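You operate a simulated robot arm through the tools that you are given. There is no shell and no other tool. Be economical: measure what you need, move in short steps, check, and stop when the job is done.

Carry out the task below with a simulated robot arm. There is one attempt and no reset: what you move stays moved.

TASK
Rinse the red and blue balls under the tap and drop them in the green basket.
Fine: shut the red lever after.

The check looks at the end state, three seconds after you hand in, the way a careful person would. Anything else that was tipped, shoved, dropped, spilled or broken makes it a failure.

THE ROBOT
A 7-joint arm with a two-finger parallel gripper, fixed in place. Base frame: the origin is at the foot of the arm, x ahead of it, y to its left, z up. Units: m, degrees, N and s.
With the tool pointing down near the work surface it reaches from about 0.1 to 0.88 m from the base axis. Its first joint turns from -115.0 to 115.0 degrees. Payload 3.91 kg.
The tool frame sits at the grasp point between the pads (the TCP): z along the fingers, y along the line on which they close. The tips reach 0.03 m beyond it. The gripper opens to 0.11 m. The fingers are 0.02 m wide and 0.01 m thick; the gripper's body (0.048 by 0.112 m) begins 0.055 m behind the TCP.
Orientation is that of the tool frame in the base frame, as a unit quaternion [w, x, y, z]. With the fingers straight down and closing along the base's y, the tool's x points along the base's -x, its y along +y and its z along -z.

THE INTERFACE
- The arm moves only by the tool apply_moves. Its argument "rows" is a list of rows, each an object of numbers (a shift or turn left out is 0, a gripper value left out holds the last): "x", "y", "z": the shift along the tool's x, y, z in units of 500 mm (1.0 is 500 mm); "ax", "ay", "az": the turn, a rotation vector about the tool's x, y, z in units of 90 degrees (1.0 is 90 degrees). In form: [{"x": .., "y": .., "z": .., "ax": .., "ay": .., "az": ..}, ...]. A call has 1 to 20 rows; each row is the pose to reach, as a shift and turn from the pose commanded when the call began, along the tool's axes at that moment. "jaw" is the closure, from 0 (fully open) to 1 (shut), set as the call begins (left out, the last holds). A call with a number of a shift or a turn outside -1 to 1 is refused whole. Each row takes 0.2 s and may step no farther than 0.05 m and 8.6 degrees from the row before; otherwise, or with a gripper value out of range, the whole call is refused. Where a pose cannot be reached the arm comes as near as it can. A force on the tool above 40 N (or 10 N above the force at the start of the call, whichever is more), or a blocked arm, ends the call early, and 0.2 s more pass. The fingers move at their own pace (about 0.153 m/s each) and stop on an object; they squeeze with about 44 N. The grip force told is the motor's: it shows also when the fingers shut on nothing. Time passes only in rows, and 0.2 s behind the last, so rows that repeat a pose let the fingers close. The reply holds the time, the measured pose of the TCP, the force on the tool along the base axes, the opening and the grip force, in the units named above and with some noise.
- Cameras (640 x 400 px; columns grow to the right, rows downward): "scene" is fixed at [0.4005, 0.6488, 1.5968]; the picture's right is [-0.97, -0.26, 0.00], its down [-0.16, 0.58, -0.80] and it looks along [0.21, -0.77, -0.60] (base axes); focal length 273 px, centre (320, 200). "wrist" rides on the gripper at [0.072, 0.017, -0.103] in the tool frame; the picture's right is [-0.23, 0.97, 0.00], its down [-0.76, -0.18, -0.62] and it looks along [-0.61, -0.14, 0.78] (tool axes); focal length 222 px, centre (320, 200). There is no depth. A picture from a camera that has moved, and an enlarged one, comes with that camera's place and axes in the base frame and with its lens.
- snapshot(camera): a new picture of that camera. It takes no simulated time.
- move_column(by): slides the trunk up (or, below 0, down) by that many m; the arm rides with it, the base frame stays. It gives what a move gives, with no picture.
- enlarge(camera, box): a new picture of the part [left, top, right, bottom] of that camera's present view, enlarged. It takes no simulated time.
- sign_off(): hands the job in; it is judged then, once.

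Go step by step. Nothing tells you positions but the pictures and the camera data: compare them with the known pose of the tool, close in by small moves and look again before you grip or let go. The budget is 120 turns and 64 pictures, counting those below and the enlarged ones. Unless the task says otherwise, let go and move clear before handing in, and close with one line.

The tools are called after ">>>" as a command line: name --argument value ..., lists and objects as JSON in quotes. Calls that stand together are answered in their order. apply_moves: Moves the arm, as the interface text tells. Its arguments: {"type":"object","properties":{"rows":{"type":"array","items":{"type":"object","properties":{"x":{"type":"number"},"y":{"type":"number"},"z":{"type":"number"},"ax":{"type":"number"},"ay":{"type":"number"},"az":{"type":"number"}}}},"jaw":{"type":"number"}},"required":["rows"]} The other tools are called the same way: move_column (by) slides the trunk up or down; snapshot (camera) takes a picture; enlarge (camera, box) takes an enlarged picture of a part of a camera's view; sign_off () hands the job in.

At the start:

```text
time_s: 0.0
tool_pos: [0.6274, -0.223, 1.3536]
orientation: [0.0, 0.0, 1.0, 0.0]
force: [0.0, -0.5, -0.1]
finger_gap: 0.1099
grasp_force: 0.1
trunk travel left (down, up): [-0.85, 0.14]
```

scene: 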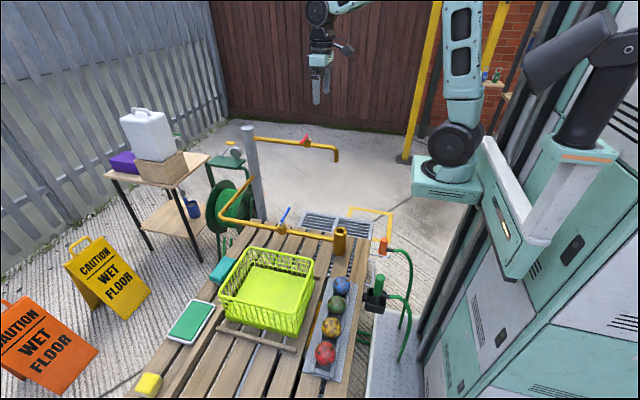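
wrist: 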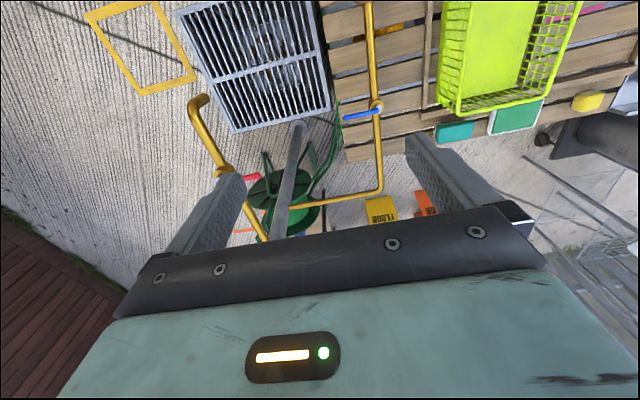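

I see a table with a green basket, a tray of four balls (blue, dark green, yellow, red), and two taps: one with a blue lever over the table and one with a red lever behind. I'll look closer before moving.

>>> enlarge --camera "scene" --box '[200, 180, 420, 390]'

>>> enlarge --camera "scene" --box '[200, 110, 440, 260]'

>>> enlarge --camera "wrist" --box '[80, 0, 440, 230]'

```text
1.90 times, centred on (310, 285) of scene
camera zoom: at [0.4005, 0.6488, 1.5968], right [-0.97, -0.26, 0.0], down [-0.16, 0.58, -0.8], along [0.21, -0.77, -0.6], focal length 519 px, centre (339, 38)
```

zoom: 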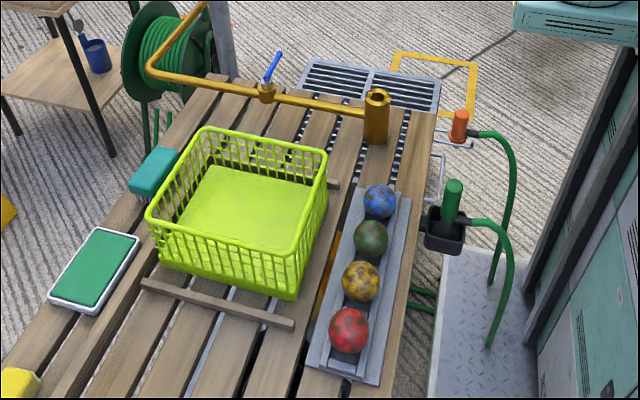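

```text
2.67 times, centred on (320, 185) of scene
camera zoom: at [0.4005, 0.6488, 1.5968], right [-0.97, -0.26, 0.0], down [-0.16, 0.58, -0.8], along [0.21, -0.77, -0.6], focal length 727 px, centre (320, 240)
```

zoom: 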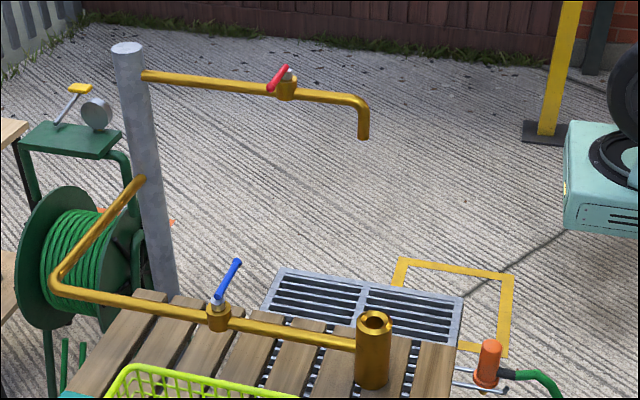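

```text
1.74 times, centred on (260, 115) of wrist
camera zoom: at [0.5554, -0.2078, 1.4577], right [0.23, 0.97, 0.0], down [0.76, -0.18, 0.62], along [0.61, -0.14, -0.78], focal length 386 px, centre (424, 348)
```

zoom: 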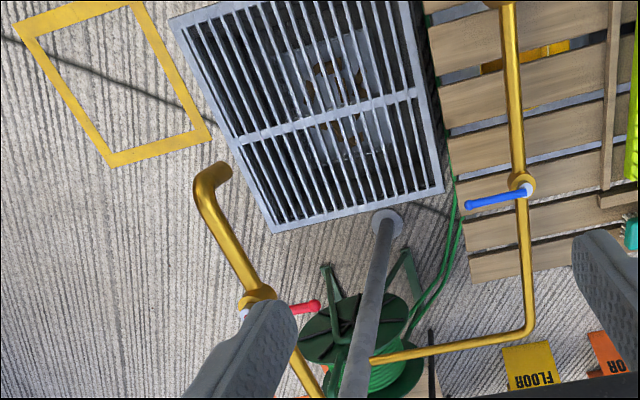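

The upper pipe with the red lever ends in a downward spout at about (0.62, -0.47, 0.97), and the spout is over the floor grate. The red lever looks closed, at right angles to the pipe. I'll shift the wrist camera to see it better.

>>> apply_moves --rows '[{"x": 0.03, "y": -0.08}, {"x": 0.06, "y": -0.16}, {"x": 0.09, "y": -0.24}, {"x": 0.12, "y": -0.32}, {"x": 0.14, "y": -0.36}]' --jaw 0

>>> snapshot --camera "wrist"

>>> enlarge --camera "scene" --box '[270, 110, 370, 180]'

```text
time_s: 1.2
tool_pos: [0.5574, -0.4044, 1.3531]
orientation: [0.0, 0.0, 1.0, 0.001]
force: [-0.4, 0.0, 0.5]
finger_gap: 0.1099
grasp_force: 0.0
trunk travel left (down, up): [-0.85, 0.14]
```

```text
58 pictures are left
camera wrist: at [0.4845, -0.3887, 1.4571], right [0.23, 0.97, 0.0], down [0.76, -0.18, 0.62], along [0.61, -0.14, -0.78], focal length 222 px, centre (320, 200)
```

wrist: 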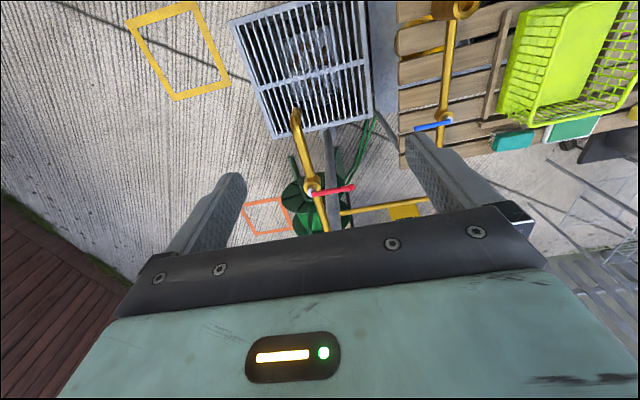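

```text
5.71 times, centred on (320, 145) of scene
camera zoom: at [0.4005, 0.6488, 1.5968], right [-0.97, -0.26, 0.0], down [-0.16, 0.58, -0.8], along [0.21, -0.77, -0.6], focal length 1558 px, centre (320, 514)
```

zoom: 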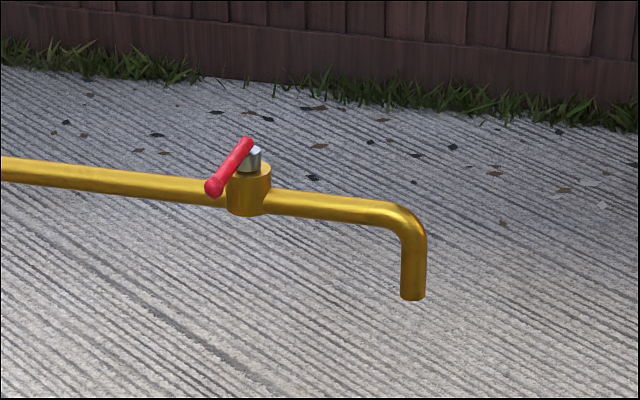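

>>> enlarge --camera "wrist" --box '[260, 90, 380, 240]'

>>> enlarge --camera "wrist" --box '[230, 0, 480, 160]'

```text
2.67 times, centred on (320, 165) of wrist
camera zoom: at [0.4845, -0.3887, 1.4571], right [0.23, 0.97, 0.0], down [0.76, -0.18, 0.62], along [0.61, -0.14, -0.78], focal length 592 px, centre (320, 293)
```

zoom: 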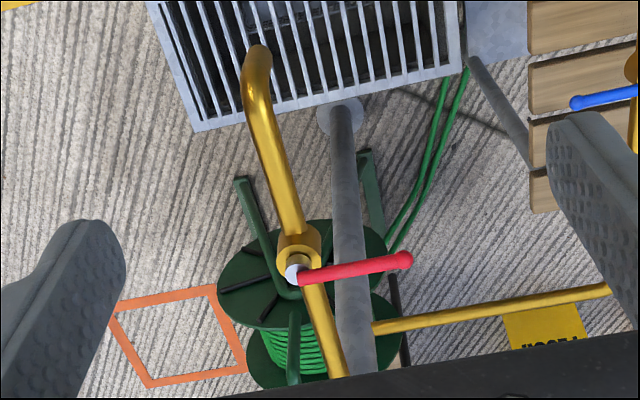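

```text
2.50 times, centred on (355, 80) of wrist
camera zoom: at [0.4845, -0.3887, 1.4571], right [0.23, 0.97, 0.0], down [0.76, -0.18, 0.62], along [0.61, -0.14, -0.78], focal length 555 px, centre (232, 500)
```

zoom: 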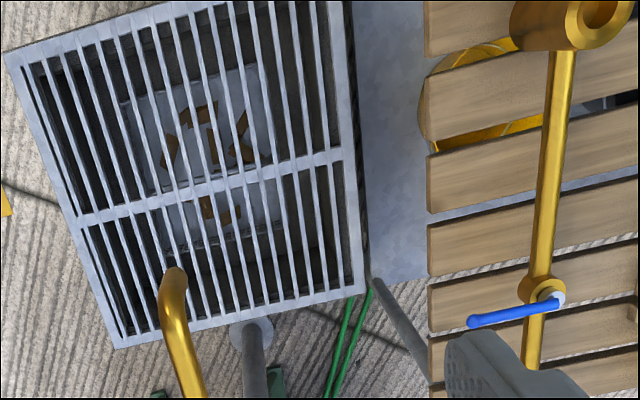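

The lever hub is at about (0.755, -0.47, 1.08) and its tip at about (0.762, -0.385, 1.086), pointing +y across the pipe. I'll close the fingers, go to the +x side of the tip and check before I push.

>>> apply_moves --rows '[{"x": -0.07, "z": 0.03}, {"x": -0.14, "z": 0.06}, {"x": -0.21, "z": 0.1}, {"x": -0.28, "z": 0.14}, {"x": -0.35, "z": 0.18}, {"x": -0.42, "y": 0.018, "z": 0.22}, {"x": -0.486, "y": 0.018, "z": 0.26}, {"x": -0.486, "y": 0.018, "z": 0.306}, {"x": -0.486, "y": 0.018, "z": 0.306}]' --jaw 1

>>> snapshot --camera "wrist"

>>> enlarge --camera "scene" --box '[240, 80, 380, 180]'

```text
time_s: 3.2
tool_pos: [0.7983, -0.3931, 1.2009]
orientation: [-0.001, 0.0, 1.0, 0.0]
force: [0.0, 0.1, 0.0]
finger_gap: 0.0
grasp_force: 37.8
trunk travel left (down, up): [-0.85, 0.14]
```

```text
54 pictures are left
camera wrist: at [0.7268, -0.3781, 1.3049], right [0.23, 0.97, 0.0], down [0.76, -0.18, 0.62], along [0.61, -0.14, -0.78], focal length 222 px, centre (320, 200)
```

wrist: 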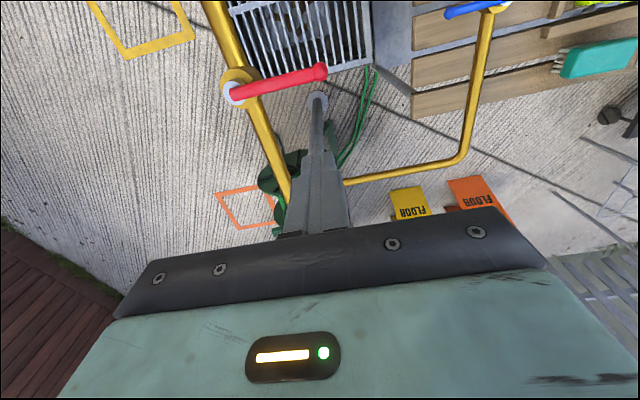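

```text
4.00 times, centred on (310, 130) of scene
camera zoom: at [0.4005, 0.6488, 1.5968], right [-0.97, -0.26, 0.0], down [-0.16, 0.58, -0.8], along [0.21, -0.77, -0.6], focal length 1091 px, centre (360, 480)
```

zoom: 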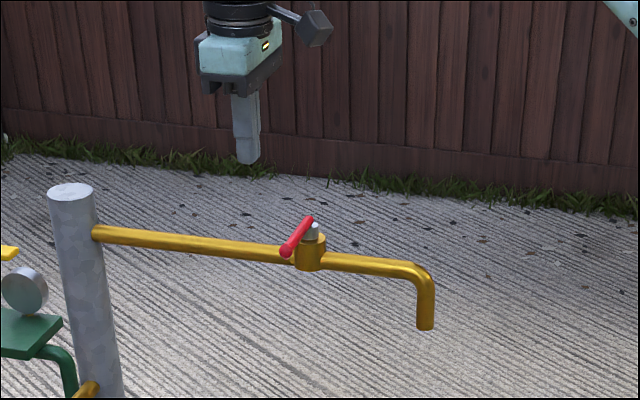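

The lever tip is confirmed at about (0.761, -0.383), and the fingers are on its +x side. I'll lower them beside it and start pushing toward -x.

>>> apply_moves --rows '[{"z": 0.08}, {"z": 0.16}, {"z": 0.192}, {"x": 0.03, "y": -0.016, "z": 0.192}, {"x": 0.06, "y": -0.016, "z": 0.192}, {"x": 0.09, "y": -0.016, "z": 0.192}, {"x": 0.118, "y": -0.016, "z": 0.192}]'

>>> snapshot --camera "wrist"

```text
time_s: 4.8
tool_pos: [0.7416, -0.4027, 1.1054]
orientation: [0.0, 0.0, 1.0, -0.001]
force: [-0.5, -0.1, 0.3]
finger_gap: 0.0
grasp_force: 37.5
trunk travel left (down, up): [-0.85, 0.14]
```

```text
52 pictures are left
camera wrist: at [0.6697, -0.3872, 1.2088], right [0.23, 0.97, 0.0], down [0.76, -0.18, 0.62], along [0.61, -0.14, -0.78], focal length 222 px, centre (320, 200)
```

wrist: 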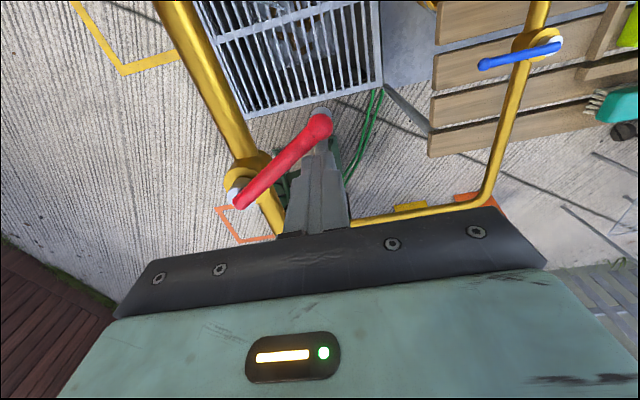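

The lever is turning with little resistance. I'll carry on along the arc until it lies along the pipe.

>>> apply_moves --rows '[{"x": 0.034, "y": -0.012}, {"x": 0.062, "y": -0.034}, {"x": 0.082, "y": -0.062}, {"x": 0.096, "y": -0.1}, {"x": 0.096, "y": -0.1}]'

>>> snapshot --camera "wrist"

>>> enlarge --camera "scene" --box '[240, 110, 400, 220]'

```text
time_s: 6.0
tool_pos: [0.6913, -0.4523, 1.1056]
orientation: [-0.001, 0.0, 1.0, 0.0]
force: [0.0, -0.1, -0.1]
finger_gap: 0.0
grasp_force: 37.5
trunk travel left (down, up): [-0.85, 0.14]
```

```text
51 pictures are left
camera wrist: at [0.6196, -0.4365, 1.2094], right [0.23, 0.97, 0.0], down [0.76, -0.18, 0.62], along [0.61, -0.14, -0.78], focal length 222 px, centre (320, 200)
```

wrist: 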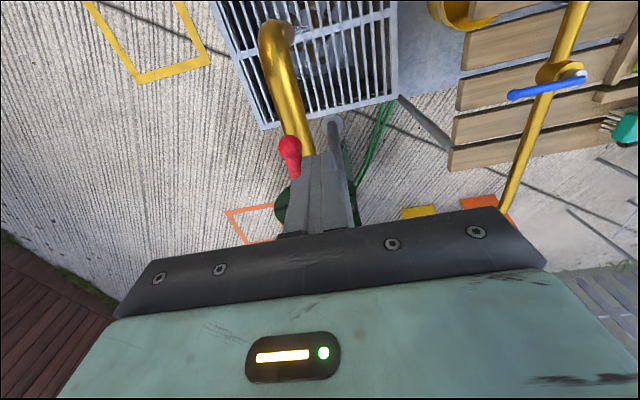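

```text
3.64 times, centred on (320, 165) of scene
camera zoom: at [0.4005, 0.6488, 1.5968], right [-0.97, -0.26, 0.0], down [-0.16, 0.58, -0.8], along [0.21, -0.77, -0.6], focal length 992 px, centre (320, 327)
```

zoom: 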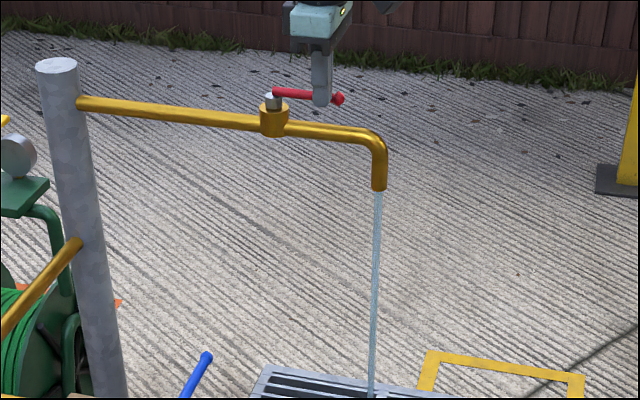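

Water is running from the spout into the grate. I'll lift clear and go over to the balls for a closer look.

>>> apply_moves --rows '[{"z": -0.08}, {"z": -0.16}, {"z": -0.24, "x": 0.02, "y": 0.03}, {"z": -0.3, "x": 0.05, "y": 0.08}, {"z": -0.3, "x": 0.09, "y": 0.16}, {"z": -0.3, "x": 0.13, "y": 0.24}, {"z": -0.3, "x": 0.17, "y": 0.32}, {"z": -0.3, "x": 0.21, "y": 0.4}, {"z": -0.3, "x": 0.25, "y": 0.48}, {"z": -0.3, "x": 0.29, "y": 0.56}, {"z": -0.3, "x": 0.33, "y": 0.64}, {"z": -0.3, "x": 0.37, "y": 0.72}, {"z": -0.3, "x": 0.41, "y": 0.8}, {"z": -0.3, "x": 0.45, "y": 0.88}, {"z": -0.3, "x": 0.5, "y": 0.96}, {"z": -0.3, "x": 0.54, "y": 0.99}]'

>>> apply_moves --rows '[{"y": 0.06}, {"y": 0.12}, {"y": 0.15}, {"y": 0.15}]' --jaw 0

>>> snapshot --camera "wrist"

```text
time_s: 9.4
tool_pos: [0.4249, 0.0428, 1.2526]
orientation: [-0.001, 0.0, 1.0, 0.0]
force: [-0.1, 0.3, 0.6]
finger_gap: 0.0
grasp_force: 37.4
trunk travel left (down, up): [-0.85, 0.14]
```

```text
time_s: 10.4
tool_pos: [0.4252, 0.1163, 1.253]
orientation: [0.001, 0.0, 1.0, 0.0]
force: [-0.5, -0.1, -0.1]
finger_gap: 0.11
grasp_force: 0.0
trunk travel left (down, up): [-0.85, 0.14]
```

```text
49 pictures are left
camera wrist: at [0.3525, 0.1325, 1.3564], right [0.23, 0.97, 0.0], down [0.76, -0.18, 0.62], along [0.61, -0.14, -0.78], focal length 222 px, centre (320, 200)
```

wrist: 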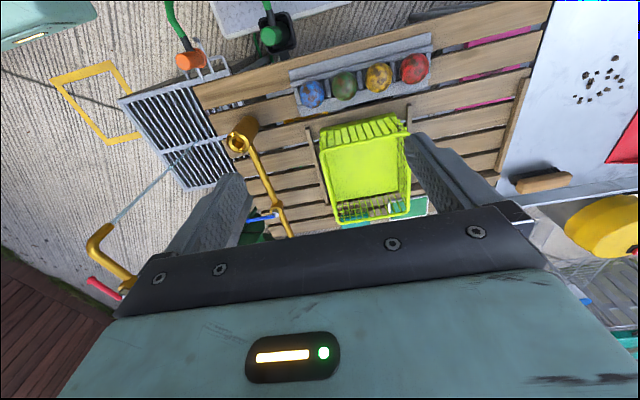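

>>> enlarge --camera "wrist" --box '[210, 20, 450, 230]'

>>> enlarge --camera "scene" --box '[285, 260, 385, 385]'

```text
1.90 times, centred on (330, 125) of wrist
camera zoom: at [0.3525, 0.1325, 1.3564], right [0.23, 0.97, 0.0], down [0.76, -0.18, 0.62], along [0.61, -0.14, -0.78], focal length 423 px, centre (301, 343)
```

zoom: 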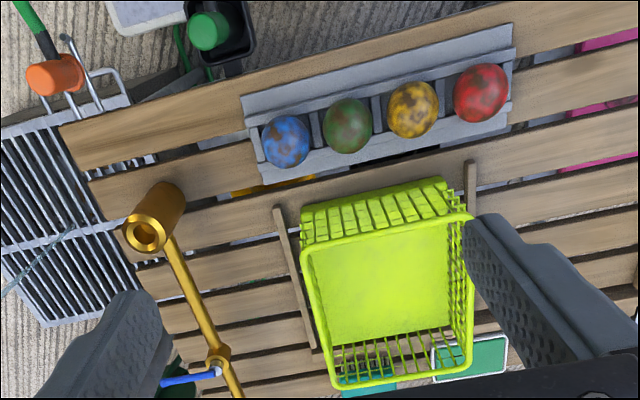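

```text
3.20 times, centred on (335, 322) of scene
camera zoom: at [0.4005, 0.6488, 1.5968], right [-0.97, -0.26, 0.0], down [-0.16, 0.58, -0.8], along [0.21, -0.77, -0.6], focal length 873 px, centre (272, -192)
```

zoom: 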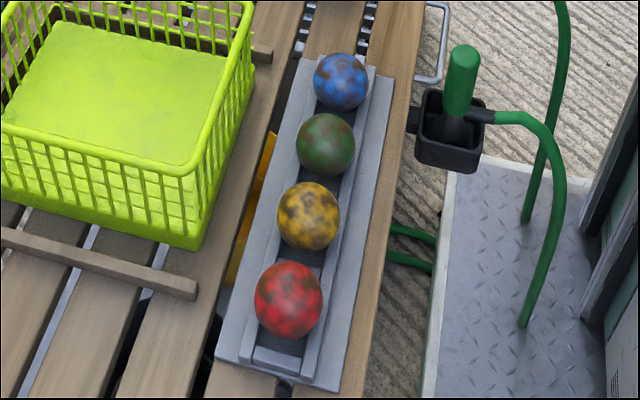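

The red ball is at about (0.476, 0.313, 0.81), blue at (0.476, 0.088, 0.81), and the basket is centred near (0.70, 0.17). I'll turn the gripper 90° so it closes along x, across the rack, and hover over red.

>>> apply_moves --rows '[{"x": -0.0085, "y": 0.0328, "z": 0.035, "az": 0.09}, {"x": -0.017, "y": 0.0657, "z": 0.07, "az": 0.18}, {"x": -0.0255, "y": 0.0985, "z": 0.105, "az": 0.27}, {"x": -0.034, "y": 0.1313, "z": 0.14, "az": 0.36}, {"x": -0.0425, "y": 0.1642, "z": 0.175, "az": 0.45}, {"x": -0.051, "y": 0.197, "z": 0.21, "az": 0.54}, {"x": -0.0595, "y": 0.2298, "z": 0.245, "az": 0.63}, {"x": -0.068, "y": 0.2627, "z": 0.28, "az": 0.72}, {"x": -0.0765, "y": 0.2955, "z": 0.315, "az": 0.81}, {"x": -0.085, "y": 0.3283, "z": 0.35, "az": 0.9}, {"x": -0.0935, "y": 0.3612, "z": 0.385, "az": 0.98}, {"x": -0.102, "y": 0.394, "z": 0.46, "az": 1.0}, {"x": -0.102, "y": 0.394, "z": 0.506, "az": 1.0}, {"x": -0.102, "y": 0.394, "z": 0.506, "az": 1.0}]' --jaw 0.1

>>> snapshot --camera "wrist"

>>> enlarge --camera "scene" --box '[245, 210, 405, 380]'

```text
time_s: 13.4
tool_pos: [0.4757, 0.3148, 1.0005]
orientation: [0.0, 0.707, 0.707, 0.0]
force: [-0.1, 0.6, -0.1]
finger_gap: 0.0989
grasp_force: 0.0
trunk travel left (down, up): [-0.85, 0.14]
```

```text
46 pictures are left
camera wrist: at [0.4925, 0.3865, 1.1051], right [0.97, -0.23, 0.0], down [-0.18, -0.76, 0.62], along [-0.14, -0.61, -0.78], focal length 222 px, centre (320, 200)
```

wrist: 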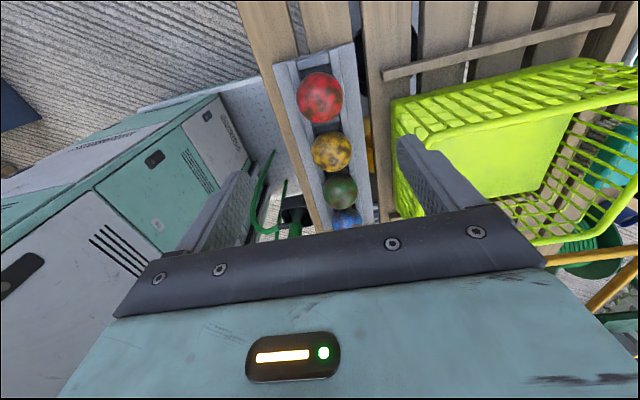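

```text
2.35 times, centred on (325, 295) of scene
camera zoom: at [0.4005, 0.6488, 1.5968], right [-0.97, -0.26, 0.0], down [-0.16, 0.58, -0.8], along [0.21, -0.77, -0.6], focal length 642 px, centre (308, -24)
```

zoom: 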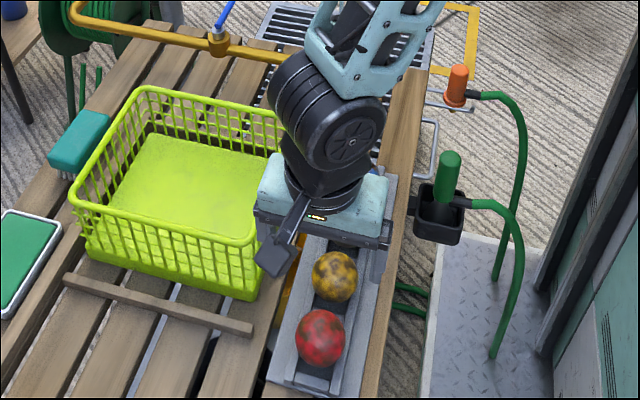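

The ball checks out at (0.478, 0.315), directly under the gripper. I'll lower with a narrowed opening to stay clear of the basket, then look.

>>> apply_moves --rows '[{"y": 0.004, "z": 0.08}, {"y": 0.004, "z": 0.16}, {"y": 0.004, "z": 0.22}, {"y": 0.004, "z": 0.27}, {"y": 0.004, "z": 0.3}]' --jaw 0.23

>>> snapshot --camera "wrist"

>>> enlarge --camera "scene" --box '[245, 230, 405, 390]'

```text
time_s: 14.6
tool_pos: [0.478, 0.3157, 0.8518]
orientation: [-0.001, 0.707, 0.707, 0.0]
force: [0.0, 0.6, 1.2]
finger_gap: 0.0846
grasp_force: 0.1
trunk travel left (down, up): [-0.85, 0.14]
```

```text
44 pictures are left
camera wrist: at [0.4948, 0.3857, 0.9557], right [0.97, -0.23, 0.0], down [-0.18, -0.76, 0.62], along [-0.14, -0.61, -0.78], focal length 222 px, centre (320, 200)
```

wrist: 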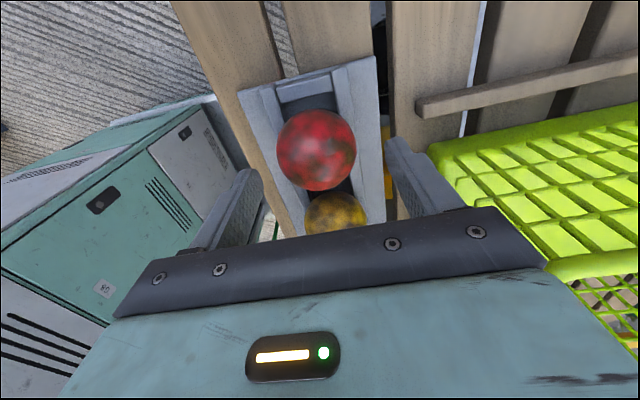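

```text
2.50 times, centred on (325, 310) of scene
camera zoom: at [0.4005, 0.6488, 1.5968], right [-0.97, -0.26, 0.0], down [-0.16, 0.58, -0.8], along [0.21, -0.77, -0.6], focal length 682 px, centre (308, -75)
```

zoom: 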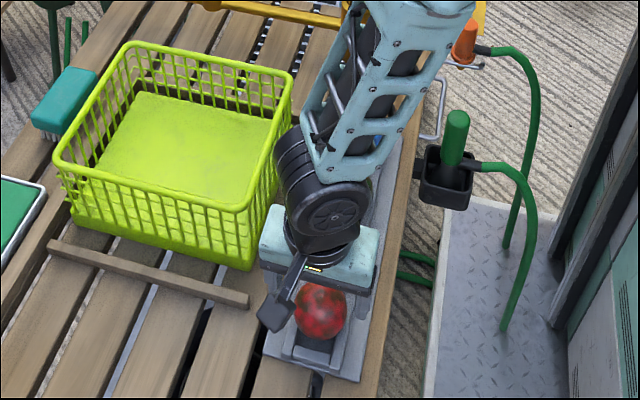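

The ball is centred between the fingers. I'll go the last 28 mm and grip.

>>> apply_moves --rows '[{"z": 0.03}, {"z": 0.058}]'

>>> apply_moves --rows '[{}, {}, {}]' --jaw 1

>>> snapshot --camera "wrist"

```text
time_s: 15.2
tool_pos: [0.4773, 0.3151, 0.8234]
orientation: [0.0, 0.707, 0.707, 0.0]
force: [0.1, 1.5, 0.4]
finger_gap: 0.0847
grasp_force: 0.0
trunk travel left (down, up): [-0.85, 0.14]
```

```text
time_s: 16.0
tool_pos: [0.4772, 0.3139, 0.8219]
orientation: [0.0, 0.707, 0.708, 0.001]
force: [-0.3, 1.2, -0.1]
finger_gap: 0.0565
grasp_force: 43.5
trunk travel left (down, up): [-0.85, 0.14]
```

```text
42 pictures are left
camera wrist: at [0.4947, 0.386, 0.9267], right [0.97, -0.23, 0.0], down [-0.18, -0.76, 0.62], along [-0.14, -0.61, -0.78], focal length 222 px, centre (320, 200)
```

wrist: 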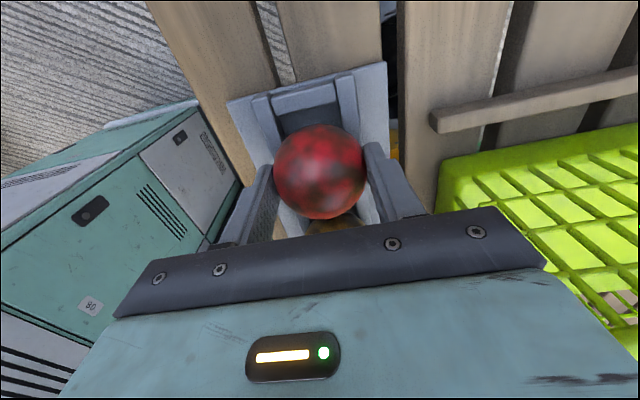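

The red ball is gripped at a 0.0565 m opening. I'll lift it straight up.

>>> apply_moves --rows '[{"z": -0.06}, {"z": -0.14}, {"z": -0.22}, {"z": -0.3}, {"z": -0.38}, {"z": -0.46}, {"z": -0.54}, {"z": -0.62}, {"z": -0.62}]'

>>> snapshot --camera "scene"

```text
time_s: 18.0
tool_pos: [0.4933, 0.3034, 1.1341]
orientation: [-0.001, 0.722, 0.692, 0.001]
force: [-0.5, 0.5, -1.3]
finger_gap: 0.0564
grasp_force: 44.5
trunk travel left (down, up): [-0.85, 0.14]
```

```text
41 pictures are left
```

scene: 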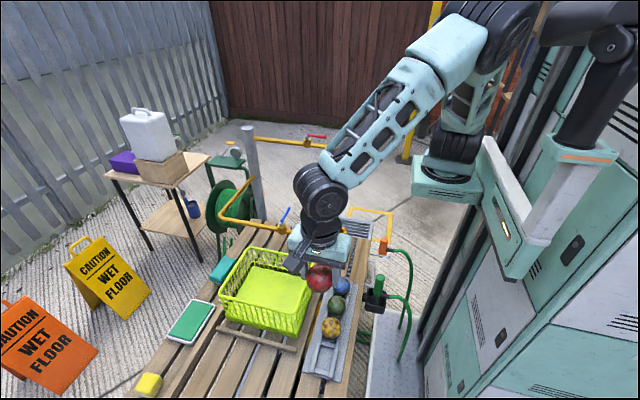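

The arm has lifted with a small deviation, probably a joint limit, and the ball is held. I'll swing toward the tap, turning back toward a radial yaw.

>>> apply_moves --rows '[{"x": -0.07, "y": 0.004, "z": -0.62, "az": -0.05}, {"x": -0.14, "y": 0.008, "z": -0.62, "az": -0.1}, {"x": -0.21, "y": 0.012, "z": -0.62, "az": -0.15}, {"x": -0.28, "y": 0.016, "z": -0.62, "az": -0.2}]'

```text
refused: row 1 steps farther than a row can; nothing moved
```

The z values should be relative to the current pose, so I'm correcting the rows.

>>> apply_moves --rows '[{"x": -0.075, "y": 0.004, "az": -0.05}, {"x": -0.15, "y": 0.008, "az": -0.1}, {"x": -0.225, "y": 0.012, "az": -0.15}, {"x": -0.3, "y": 0.016, "az": -0.2}, {"x": -0.375, "y": 0.02, "az": -0.25}, {"x": -0.45, "y": 0.024, "az": -0.3}, {"x": -0.525, "y": 0.028, "az": -0.35}, {"x": -0.6, "y": 0.032, "az": -0.4}, {"x": -0.675, "y": 0.036, "az": -0.45}, {"x": -0.75, "y": 0.04, "az": -0.5}, {"x": -0.825, "y": 0.043, "az": -0.55}, {"x": -0.9, "y": 0.046, "az": -0.59}, {"x": -0.928, "y": 0.046, "az": -0.59}]'

```text
time_s: 20.8
tool_pos: [0.5005, -0.1511, 1.1328]
orientation: [0.0, 0.315, 0.949, 0.0]
force: [-0.2, -0.1, 0.1]
finger_gap: 0.0565
grasp_force: 43.9
trunk travel left (down, up): [-0.85, 0.14]
```

Now I'll move to a stand-off inboard of the stream while tilting the tool 60° outward, so the water can reach the ball, and then lower.

>>> apply_moves --rows '[{"x": -0.034, "y": -0.045, "ay": -0.083}, {"x": -0.068, "y": -0.09, "ay": -0.166}, {"x": -0.102, "y": -0.135, "ay": -0.25}, {"x": -0.137, "y": -0.18, "ay": -0.333}, {"x": -0.171, "y": -0.225, "ay": -0.416}, {"x": -0.205, "y": -0.27, "ay": -0.5}, {"x": -0.24, "y": -0.315, "ay": -0.583}, {"x": -0.274, "y": -0.36, "ay": -0.667}, {"x": -0.274, "y": -0.36, "ay": -0.667}]'

>>> snapshot --camera "scene"

```text
time_s: 22.8
tool_pos: [0.5499, -0.4331, 1.123]
orientation: [0.475, 0.274, 0.821, -0.158]
force: [0.6, -0.3, -1.5]
finger_gap: 0.0564
grasp_force: 44.0
out of reach, approached as far as the arm can: row 1, 2, 3, 4, 5, 6, 7, 8, 9
trunk travel left (down, up): [-0.85, 0.14]
```

```text
40 pictures are left
```

scene: 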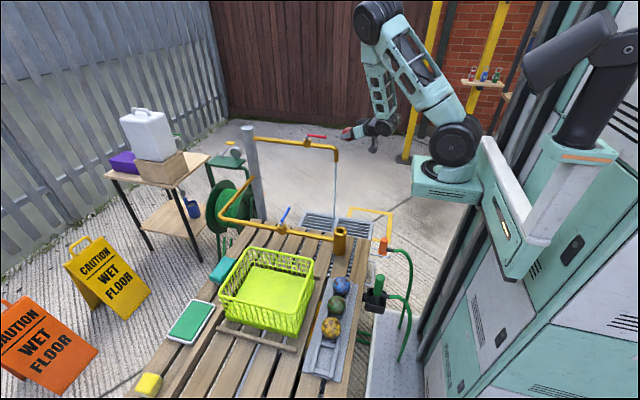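

The fold limit pushed the arm outward by about 7 cm, but it is still clear of the pipe. Going lower and farther out should be reachable, so I'll lower to just inboard of the stream.

>>> apply_moves --rows '[{"x": 0.052, "z": 0.057}, {"x": 0.104, "z": 0.114}, {"x": 0.156, "z": 0.171}, {"x": 0.207, "z": 0.227}, {"x": 0.259, "z": 0.284}, {"x": 0.311, "z": 0.341}, {"x": 0.311, "z": 0.341}]'

>>> enlarge --camera "scene" --box '[240, 100, 440, 240]'

>>> snapshot --camera "wrist"

```text
time_s: 24.4
tool_pos: [0.6055, -0.4728, 0.9022]
orientation: [0.475, 0.274, 0.822, -0.158]
force: [0.5, 0.3, -0.4]
finger_gap: 0.0564
grasp_force: 43.4
trunk travel left (down, up): [-0.85, 0.14]
```

```text
2.86 times, centred on (340, 170) of scene
camera zoom: at [0.4005, 0.6488, 1.5968], right [-0.97, -0.26, 0.0], down [-0.16, 0.58, -0.8], along [0.21, -0.77, -0.6], focal length 779 px, centre (263, 286)
```

zoom: 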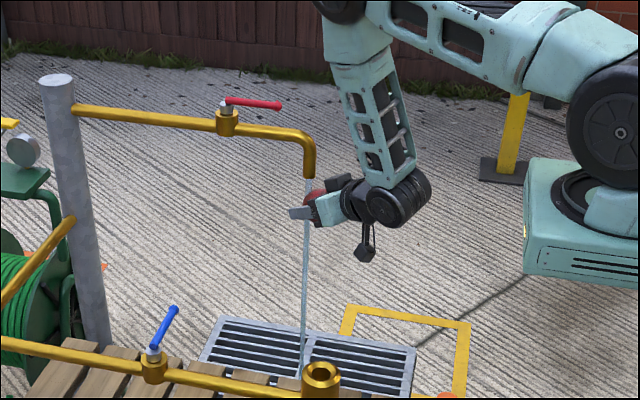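

```text
38 pictures are left
camera wrist: at [0.5155, -0.3846, 0.8925], right [0.67, 0.71, 0.2], down [-0.24, -0.05, 0.97], along [0.7, -0.7, 0.14], focal length 222 px, centre (320, 200)
```

wrist: 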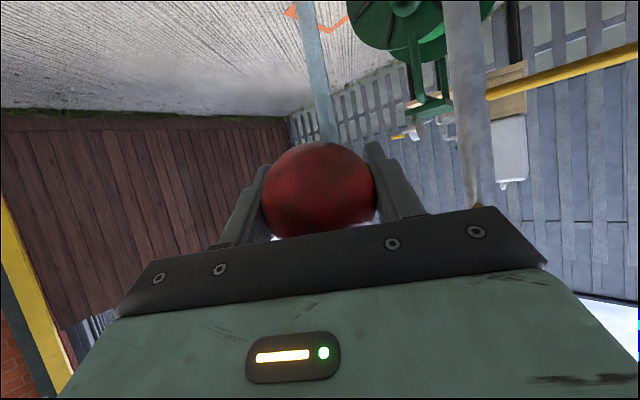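

The ball is nearly in the stream already. The stream is about 1 cm farther out and a touch to the left, so I'll nudge it in.

>>> apply_moves --rows '[{"x": -0.006, "y": 0.006, "z": 0.01}, {"x": -0.011, "y": 0.012, "z": 0.019}, {"x": -0.011, "y": 0.012, "z": 0.019}]'

>>> enlarge --camera "scene" --box '[305, 135, 375, 185]'

>>> snapshot --camera "wrist"

```text
time_s: 25.2
tool_pos: [0.6178, -0.4743, 0.9024]
orientation: [0.474, 0.275, 0.822, -0.159]
force: [0.7, 0.0, 0.2]
finger_gap: 0.0566
grasp_force: 43.7
trunk travel left (down, up): [-0.85, 0.14]
```

```text
8.00 times, centred on (340, 160) of scene
camera zoom: at [0.4005, 0.6488, 1.5968], right [-0.97, -0.26, 0.0], down [-0.16, 0.58, -0.8], along [0.21, -0.77, -0.6], focal length 2182 px, centre (160, 520)
```

zoom: 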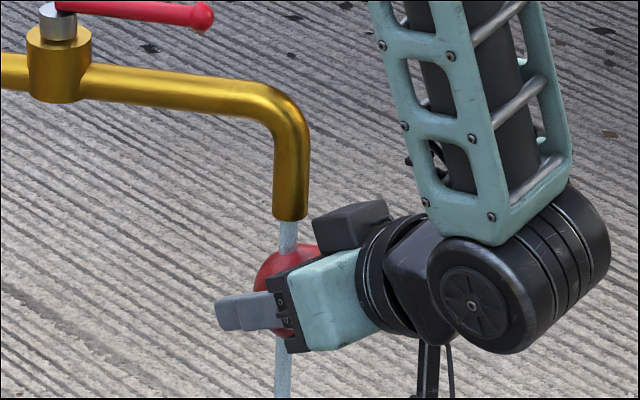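

```text
36 pictures are left
camera wrist: at [0.527, -0.3866, 0.8925], right [0.68, 0.71, 0.2], down [-0.23, -0.05, 0.97], along [0.7, -0.7, 0.13], focal length 222 px, centre (320, 200)
```

wrist: 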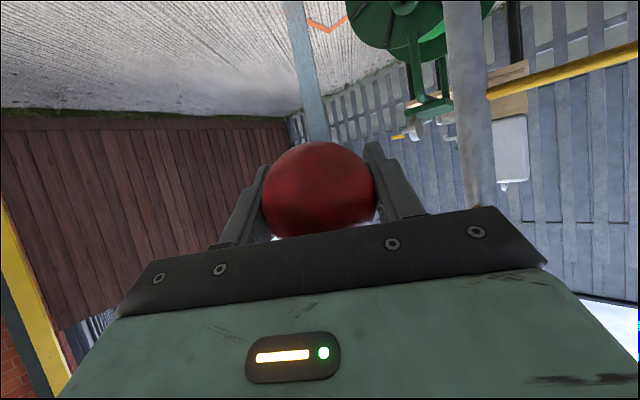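

The stream is now landing on the ball and the dirt seems to be coming off. I'll dwell with a small wiggle so all of it gets wet.

>>> apply_moves --rows '[{}, {}, {"z": 0.012}, {"z": 0.02}, {"z": 0.02}, {"z": 0.01}, {}, {"z": -0.01}, {"z": -0.01}, {}, {"y": 0.012}, {"y": 0.012}, {}, {"y": -0.012}, {"y": -0.012}, {}, {}, {}]'

>>> enlarge --camera "wrist" --box '[220, 110, 420, 250]'

>>> enlarge --camera "scene" --box '[320, 150, 370, 185]'

```text
time_s: 29.0
tool_pos: [0.6178, -0.4749, 0.9046]
orientation: [0.475, 0.274, 0.822, -0.158]
force: [0.0, -0.1, 0.6]
finger_gap: 0.0564
grasp_force: 44.5
trunk travel left (down, up): [-0.85, 0.14]
```

```text
2.86 times, centred on (320, 180) of wrist
camera zoom: at [0.528, -0.387, 0.8928], right [0.68, 0.71, 0.2], down [-0.23, -0.05, 0.97], along [0.7, -0.7, 0.14], focal length 635 px, centre (320, 257)
```

zoom: 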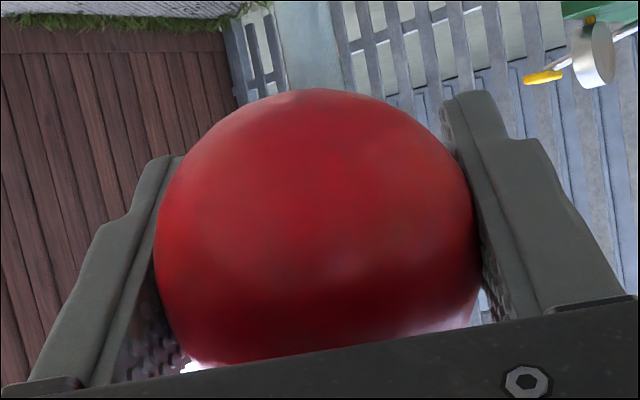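

```text
11.43 times, centred on (345, 168) of scene
camera zoom: at [0.4005, 0.6488, 1.5968], right [-0.97, -0.26, 0.0], down [-0.16, 0.58, -0.8], along [0.21, -0.77, -0.6], focal length 3116 px, centre (34, 571)
```

zoom: 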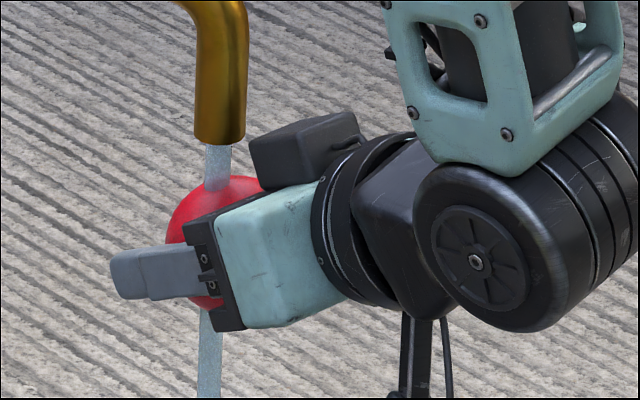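

The red ball is visibly clean. I'll back it straight out inboard of the spout.

>>> apply_moves --rows '[{"x": 0.025, "z": -0.045}, {"x": 0.05, "z": -0.09}, {"x": 0.08, "z": -0.139}, {"x": 0.08, "z": -0.139}]'

```text
time_s: 30.0
tool_pos: [0.553, -0.4292, 0.9028]
orientation: [0.474, 0.274, 0.822, -0.158]
force: [0.2, -0.4, -0.3]
finger_gap: 0.0562
grasp_force: 44.6
trunk travel left (down, up): [-0.85, 0.14]
```

The arm reached that cleanly. Now I'll straighten the tool upright while moving away from the pipe and up.

>>> apply_moves --rows '[{"x": -0.01, "y": 0.04, "z": -0.05, "ay": 0.04}, {"x": -0.028, "y": 0.08, "z": -0.1, "ay": 0.12}, {"x": -0.046, "y": 0.12, "z": -0.16, "ay": 0.2}, {"x": -0.064, "y": 0.16, "z": -0.22, "ay": 0.28}, {"x": -0.082, "y": 0.2, "z": -0.28, "ay": 0.36}, {"x": -0.1, "y": 0.24, "z": -0.34, "ay": 0.44}, {"x": -0.12, "y": 0.28, "z": -0.4, "ay": 0.52}, {"x": -0.14, "y": 0.32, "z": -0.46, "ay": 0.6}, {"x": -0.16, "y": 0.35, "z": -0.52, "ay": 0.64}, {"x": -0.184, "y": 0.384, "z": -0.59, "ay": 0.667}, {"x": -0.184, "y": 0.384, "z": -0.59, "ay": 0.667}]'

```text
time_s: 32.4
tool_pos: [0.5021, -0.1462, 1.1317]
orientation: [0.0, 0.316, 0.949, 0.0]
force: [-0.4, 0.5, -0.4]
finger_gap: 0.0563
grasp_force: 43.7
out of reach, approached as far as the arm can: row 5, 6
trunk travel left (down, up): [-0.85, 0.14]
```

Upright again with the ball held. Next I'll go over the basket.

>>> apply_moves --rows '[{"x": 0.0108, "y": 0.0808, "az": -0.041}, {"x": 0.0216, "y": 0.1616, "az": -0.082}, {"x": 0.0324, "y": 0.2424, "az": -0.123}, {"x": 0.0432, "y": 0.3232, "az": -0.164}, {"x": 0.054, "y": 0.404, "az": -0.205}, {"x": 0.0648, "y": 0.4848, "az": -0.246}, {"x": 0.0756, "y": 0.5656, "az": -0.287}, {"x": 0.0864, "y": 0.6464, "az": -0.328}, {"x": 0.0972, "y": 0.7272, "az": -0.369}, {"x": 0.108, "y": 0.808, "az": -0.41}, {"x": 0.108, "y": 0.808, "z": 0.06, "az": -0.41}, {"x": 0.108, "y": 0.808, "z": 0.1, "az": -0.41}]'

>>> snapshot --camera "wrist"

>>> enlarge --camera "scene" --box '[190, 190, 370, 360]'

```text
time_s: 35.0
tool_pos: [0.7, 0.2063, 1.081]
orientation: [0.0, 0.0, 1.0, 0.0]
force: [0.5, -0.3, 0.4]
finger_gap: 0.0566
grasp_force: 43.6
trunk travel left (down, up): [-0.85, 0.14]
```

```text
33 pictures are left
camera wrist: at [0.6278, 0.2216, 1.1852], right [0.23, 0.97, 0.0], down [0.76, -0.18, 0.62], along [0.61, -0.14, -0.78], focal length 222 px, centre (320, 200)
```

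wrist: 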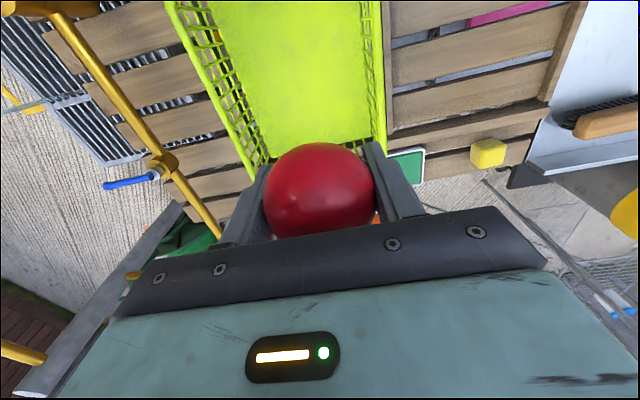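

```text
2.35 times, centred on (280, 275) of scene
camera zoom: at [0.4005, 0.6488, 1.5968], right [-0.97, -0.26, 0.0], down [-0.16, 0.58, -0.8], along [0.21, -0.77, -0.6], focal length 642 px, centre (414, 24)
```

zoom: 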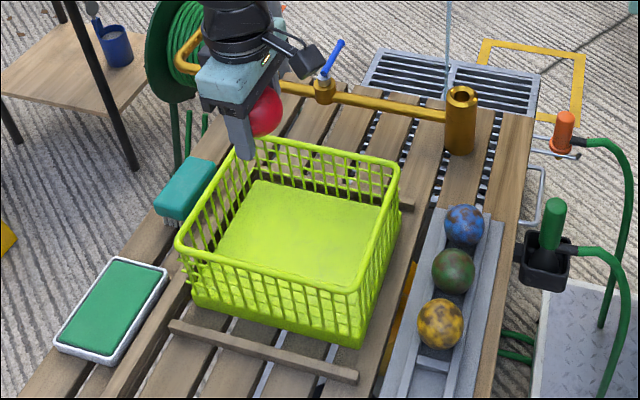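

The basket rim spans about x 0.57–0.81, y 0.09–0.277 at z ≈ 0.91. I'll lower the ball well inside at (0.73, 0.18).

>>> apply_moves --rows '[{"x": -0.06, "y": -0.053}, {"x": -0.06, "y": -0.053, "z": 0.08}, {"x": -0.06, "y": -0.053, "z": 0.16}, {"x": -0.06, "y": -0.053, "z": 0.24}, {"x": -0.06, "y": -0.053, "z": 0.3}, {"x": -0.06, "y": -0.053, "z": 0.3}]'

>>> snapshot --camera "wrist"

>>> enlarge --camera "scene" --box '[190, 190, 370, 360]'

```text
time_s: 36.4
tool_pos: [0.731, 0.1812, 0.9305]
orientation: [-0.001, 0.0, 1.0, 0.0]
force: [-0.1, 0.4, -0.4]
finger_gap: 0.0567
grasp_force: 43.8
trunk travel left (down, up): [-0.85, 0.14]
```

```text
31 pictures are left
camera wrist: at [0.6583, 0.197, 1.0347], right [0.23, 0.97, 0.0], down [0.76, -0.18, 0.62], along [0.61, -0.14, -0.78], focal length 222 px, centre (320, 200)
```

wrist: 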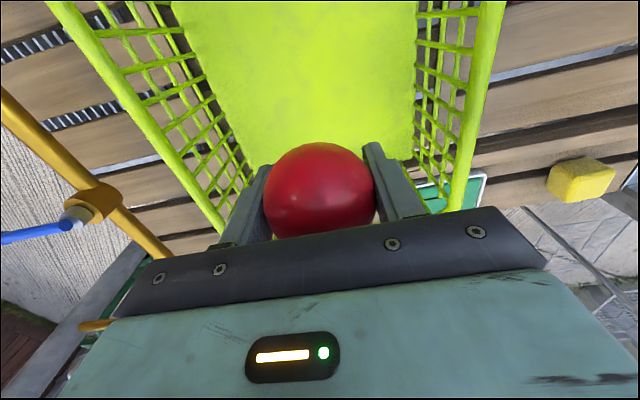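

```text
2.35 times, centred on (280, 275) of scene
camera zoom: at [0.4005, 0.6488, 1.5968], right [-0.97, -0.26, 0.0], down [-0.16, 0.58, -0.8], along [0.21, -0.77, -0.6], focal length 642 px, centre (414, 24)
```

zoom: 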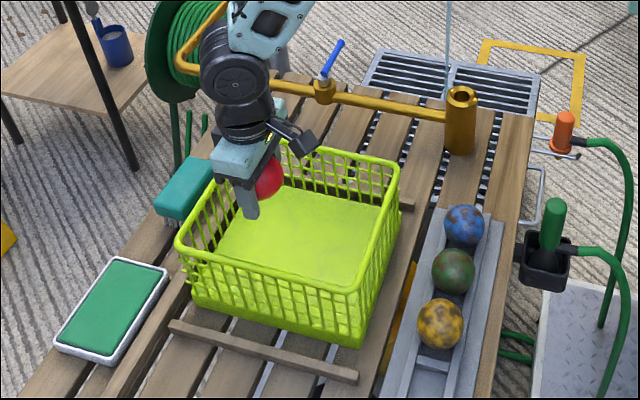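

Well within the walls. I'll lower the rest of the way, shifted slightly inboard, then open partway.

>>> apply_moves --rows '[{"x": 0.03, "z": 0.04}, {"x": 0.03, "z": 0.09}, {"x": 0.03, "z": 0.13}, {"x": 0.03, "z": 0.16}, {"x": 0.03, "z": 0.16}]'

>>> apply_moves --rows '[{}, {}, {}]' --jaw 0.25

>>> snapshot --camera "wrist"

```text
time_s: 37.6
tool_pos: [0.7152, 0.183, 0.8513]
orientation: [-0.001, 0.0, 1.0, 0.0]
force: [-1.2, 0.0, -1.0]
finger_gap: 0.0566
grasp_force: 44.2
trunk travel left (down, up): [-0.85, 0.14]
```

```text
time_s: 38.4
tool_pos: [0.7166, 0.1826, 0.8512]
orientation: [0.0, -0.001, 1.0, 0.0]
force: [0.0, -0.8, 0.9]
finger_gap: 0.0827
grasp_force: 0.1
trunk travel left (down, up): [-0.85, 0.14]
```

```text
29 pictures are left
camera wrist: at [0.6433, 0.198, 0.9554], right [0.23, 0.97, 0.0], down [0.76, -0.18, 0.62], along [0.61, -0.14, -0.78], focal length 222 px, centre (320, 200)
```

wrist: 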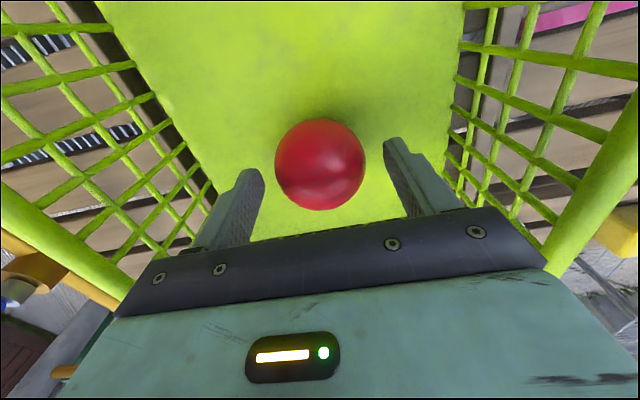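

The red ball is in the basket. I'll rise clear and go over the blue ball with the 90° yaw again.

>>> apply_moves --rows '[{"z": -0.08}, {"z": -0.16}, {"z": -0.24}, {"z": -0.32}, {"z": -0.4}, {"z": -0.48}, {"z": -0.52}]'

>>> apply_moves --rows '[{"x": 0.04, "y": -0.0157, "az": 0.083}, {"x": 0.08, "y": -0.0315, "az": 0.166}, {"x": 0.12, "y": -0.047, "az": 0.25}, {"x": 0.16, "y": -0.063, "az": 0.333}, {"x": 0.2, "y": -0.079, "az": 0.416}, {"x": 0.24, "y": -0.0945, "az": 0.5}, {"x": 0.28, "y": -0.11, "az": 0.583}, {"x": 0.32, "y": -0.126, "az": 0.666}, {"x": 0.36, "y": -0.142, "az": 0.75}, {"x": 0.4, "y": -0.157, "az": 0.833}, {"x": 0.44, "y": -0.173, "az": 0.916}, {"x": 0.481, "y": -0.189, "az": 1.0}, {"x": 0.481, "y": -0.189, "z": 0.08, "az": 1.0}, {"x": 0.481, "y": -0.189, "z": 0.16, "az": 1.0}, {"x": 0.481, "y": -0.189, "z": 0.2, "az": 1.0}, {"x": 0.481, "y": -0.189, "z": 0.2, "az": 1.0}]' --jaw 0.23

>>> snapshot --camera "wrist"

>>> snapshot --camera "scene"

```text
time_s: 40.0
tool_pos: [0.7147, 0.181, 1.1115]
orientation: [0.0, 0.0, 1.0, 0.0]
force: [0.1, 0.7, -0.3]
finger_gap: 0.0821
grasp_force: 0.1
trunk travel left (down, up): [-0.85, 0.14]
```

```text
time_s: 43.4
tool_pos: [0.4761, 0.085, 1.0091]
orientation: [0.0, 0.707, 0.707, -0.001]
force: [0.1, 0.1, -0.4]
finger_gap: 0.0847
grasp_force: 0.1
trunk travel left (down, up): [-0.85, 0.14]
```

```text
28 pictures are left
camera wrist: at [0.4933, 0.1573, 1.1137], right [0.97, -0.23, 0.0], down [-0.18, -0.76, 0.62], along [-0.14, -0.61, -0.78], focal length 222 px, centre (320, 200)
```

wrist: 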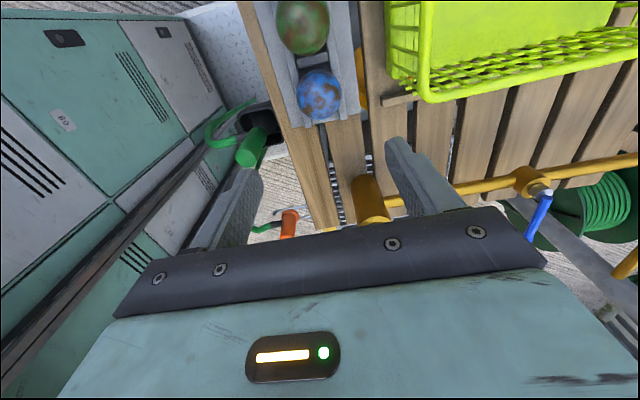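

```text
27 pictures are left
```

scene: 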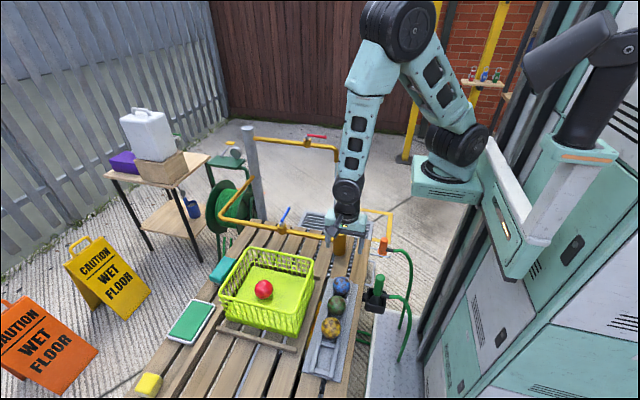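

Blue is confirmed at (0.477, 0.087). I'll lower to just above, then check.

>>> apply_moves --rows '[{"x": 0.003, "y": 0.001, "z": 0.08}, {"x": 0.003, "y": 0.001, "z": 0.16}, {"x": 0.003, "y": 0.001, "z": 0.23}, {"x": 0.003, "y": 0.001, "z": 0.29}, {"x": 0.003, "y": 0.001, "z": 0.32}]'

>>> snapshot --camera "wrist"

```text
time_s: 44.6
tool_pos: [0.4745, 0.0861, 0.8507]
orientation: [0.0, 0.707, 0.707, 0.0]
force: [-0.5, 0.3, -0.1]
finger_gap: 0.0849
grasp_force: 0.0
trunk travel left (down, up): [-0.85, 0.14]
```

```text
26 pictures are left
camera wrist: at [0.4923, 0.1577, 0.9555], right [0.97, -0.23, 0.0], down [-0.18, -0.76, 0.62], along [-0.14, -0.61, -0.78], focal length 222 px, centre (320, 200)
```

wrist: 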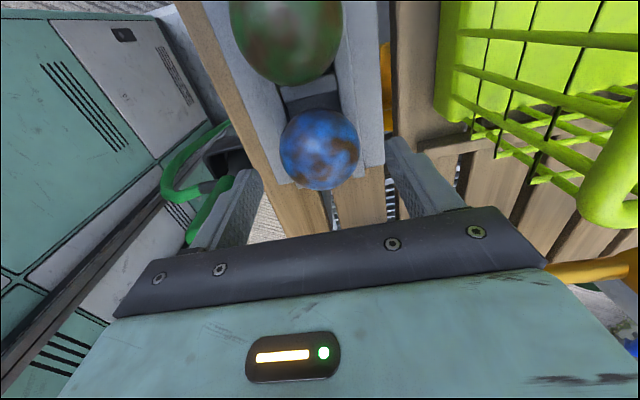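

Centred the same way as red was. I'll go down and grip.

>>> apply_moves --rows '[{"y": 0.003, "z": 0.03}, {"y": 0.003, "z": 0.056}]'

>>> apply_moves --rows '[{}, {}, {}]' --jaw 1

>>> apply_moves --rows '[{"z": -0.06}, {"z": -0.14}, {"z": -0.22}, {"z": -0.3}, {"z": -0.38}, {"z": -0.46}, {"z": -0.54}, {"z": -0.62}, {"z": -0.62}]'

```text
time_s: 45.2
tool_pos: [0.4783, 0.0867, 0.8229]
orientation: [0.0, 0.707, 0.707, -0.001]
force: [0.0, -0.2, 0.1]
finger_gap: 0.0847
grasp_force: 0.0
trunk travel left (down, up): [-0.85, 0.14]
```

```text
time_s: 46.0
tool_pos: [0.4776, 0.0872, 0.8225]
orientation: [0.0, 0.707, 0.707, 0.0]
force: [-0.1, 0.9, 0.2]
finger_gap: 0.0564
grasp_force: 43.7
trunk travel left (down, up): [-0.85, 0.14]
```

```text
time_s: 48.0
tool_pos: [0.4781, 0.0892, 1.1342]
orientation: [0.0, 0.707, 0.707, 0.0]
force: [-0.3, -0.4, -0.3]
finger_gap: 0.056
grasp_force: 43.7
trunk travel left (down, up): [-0.85, 0.14]
```

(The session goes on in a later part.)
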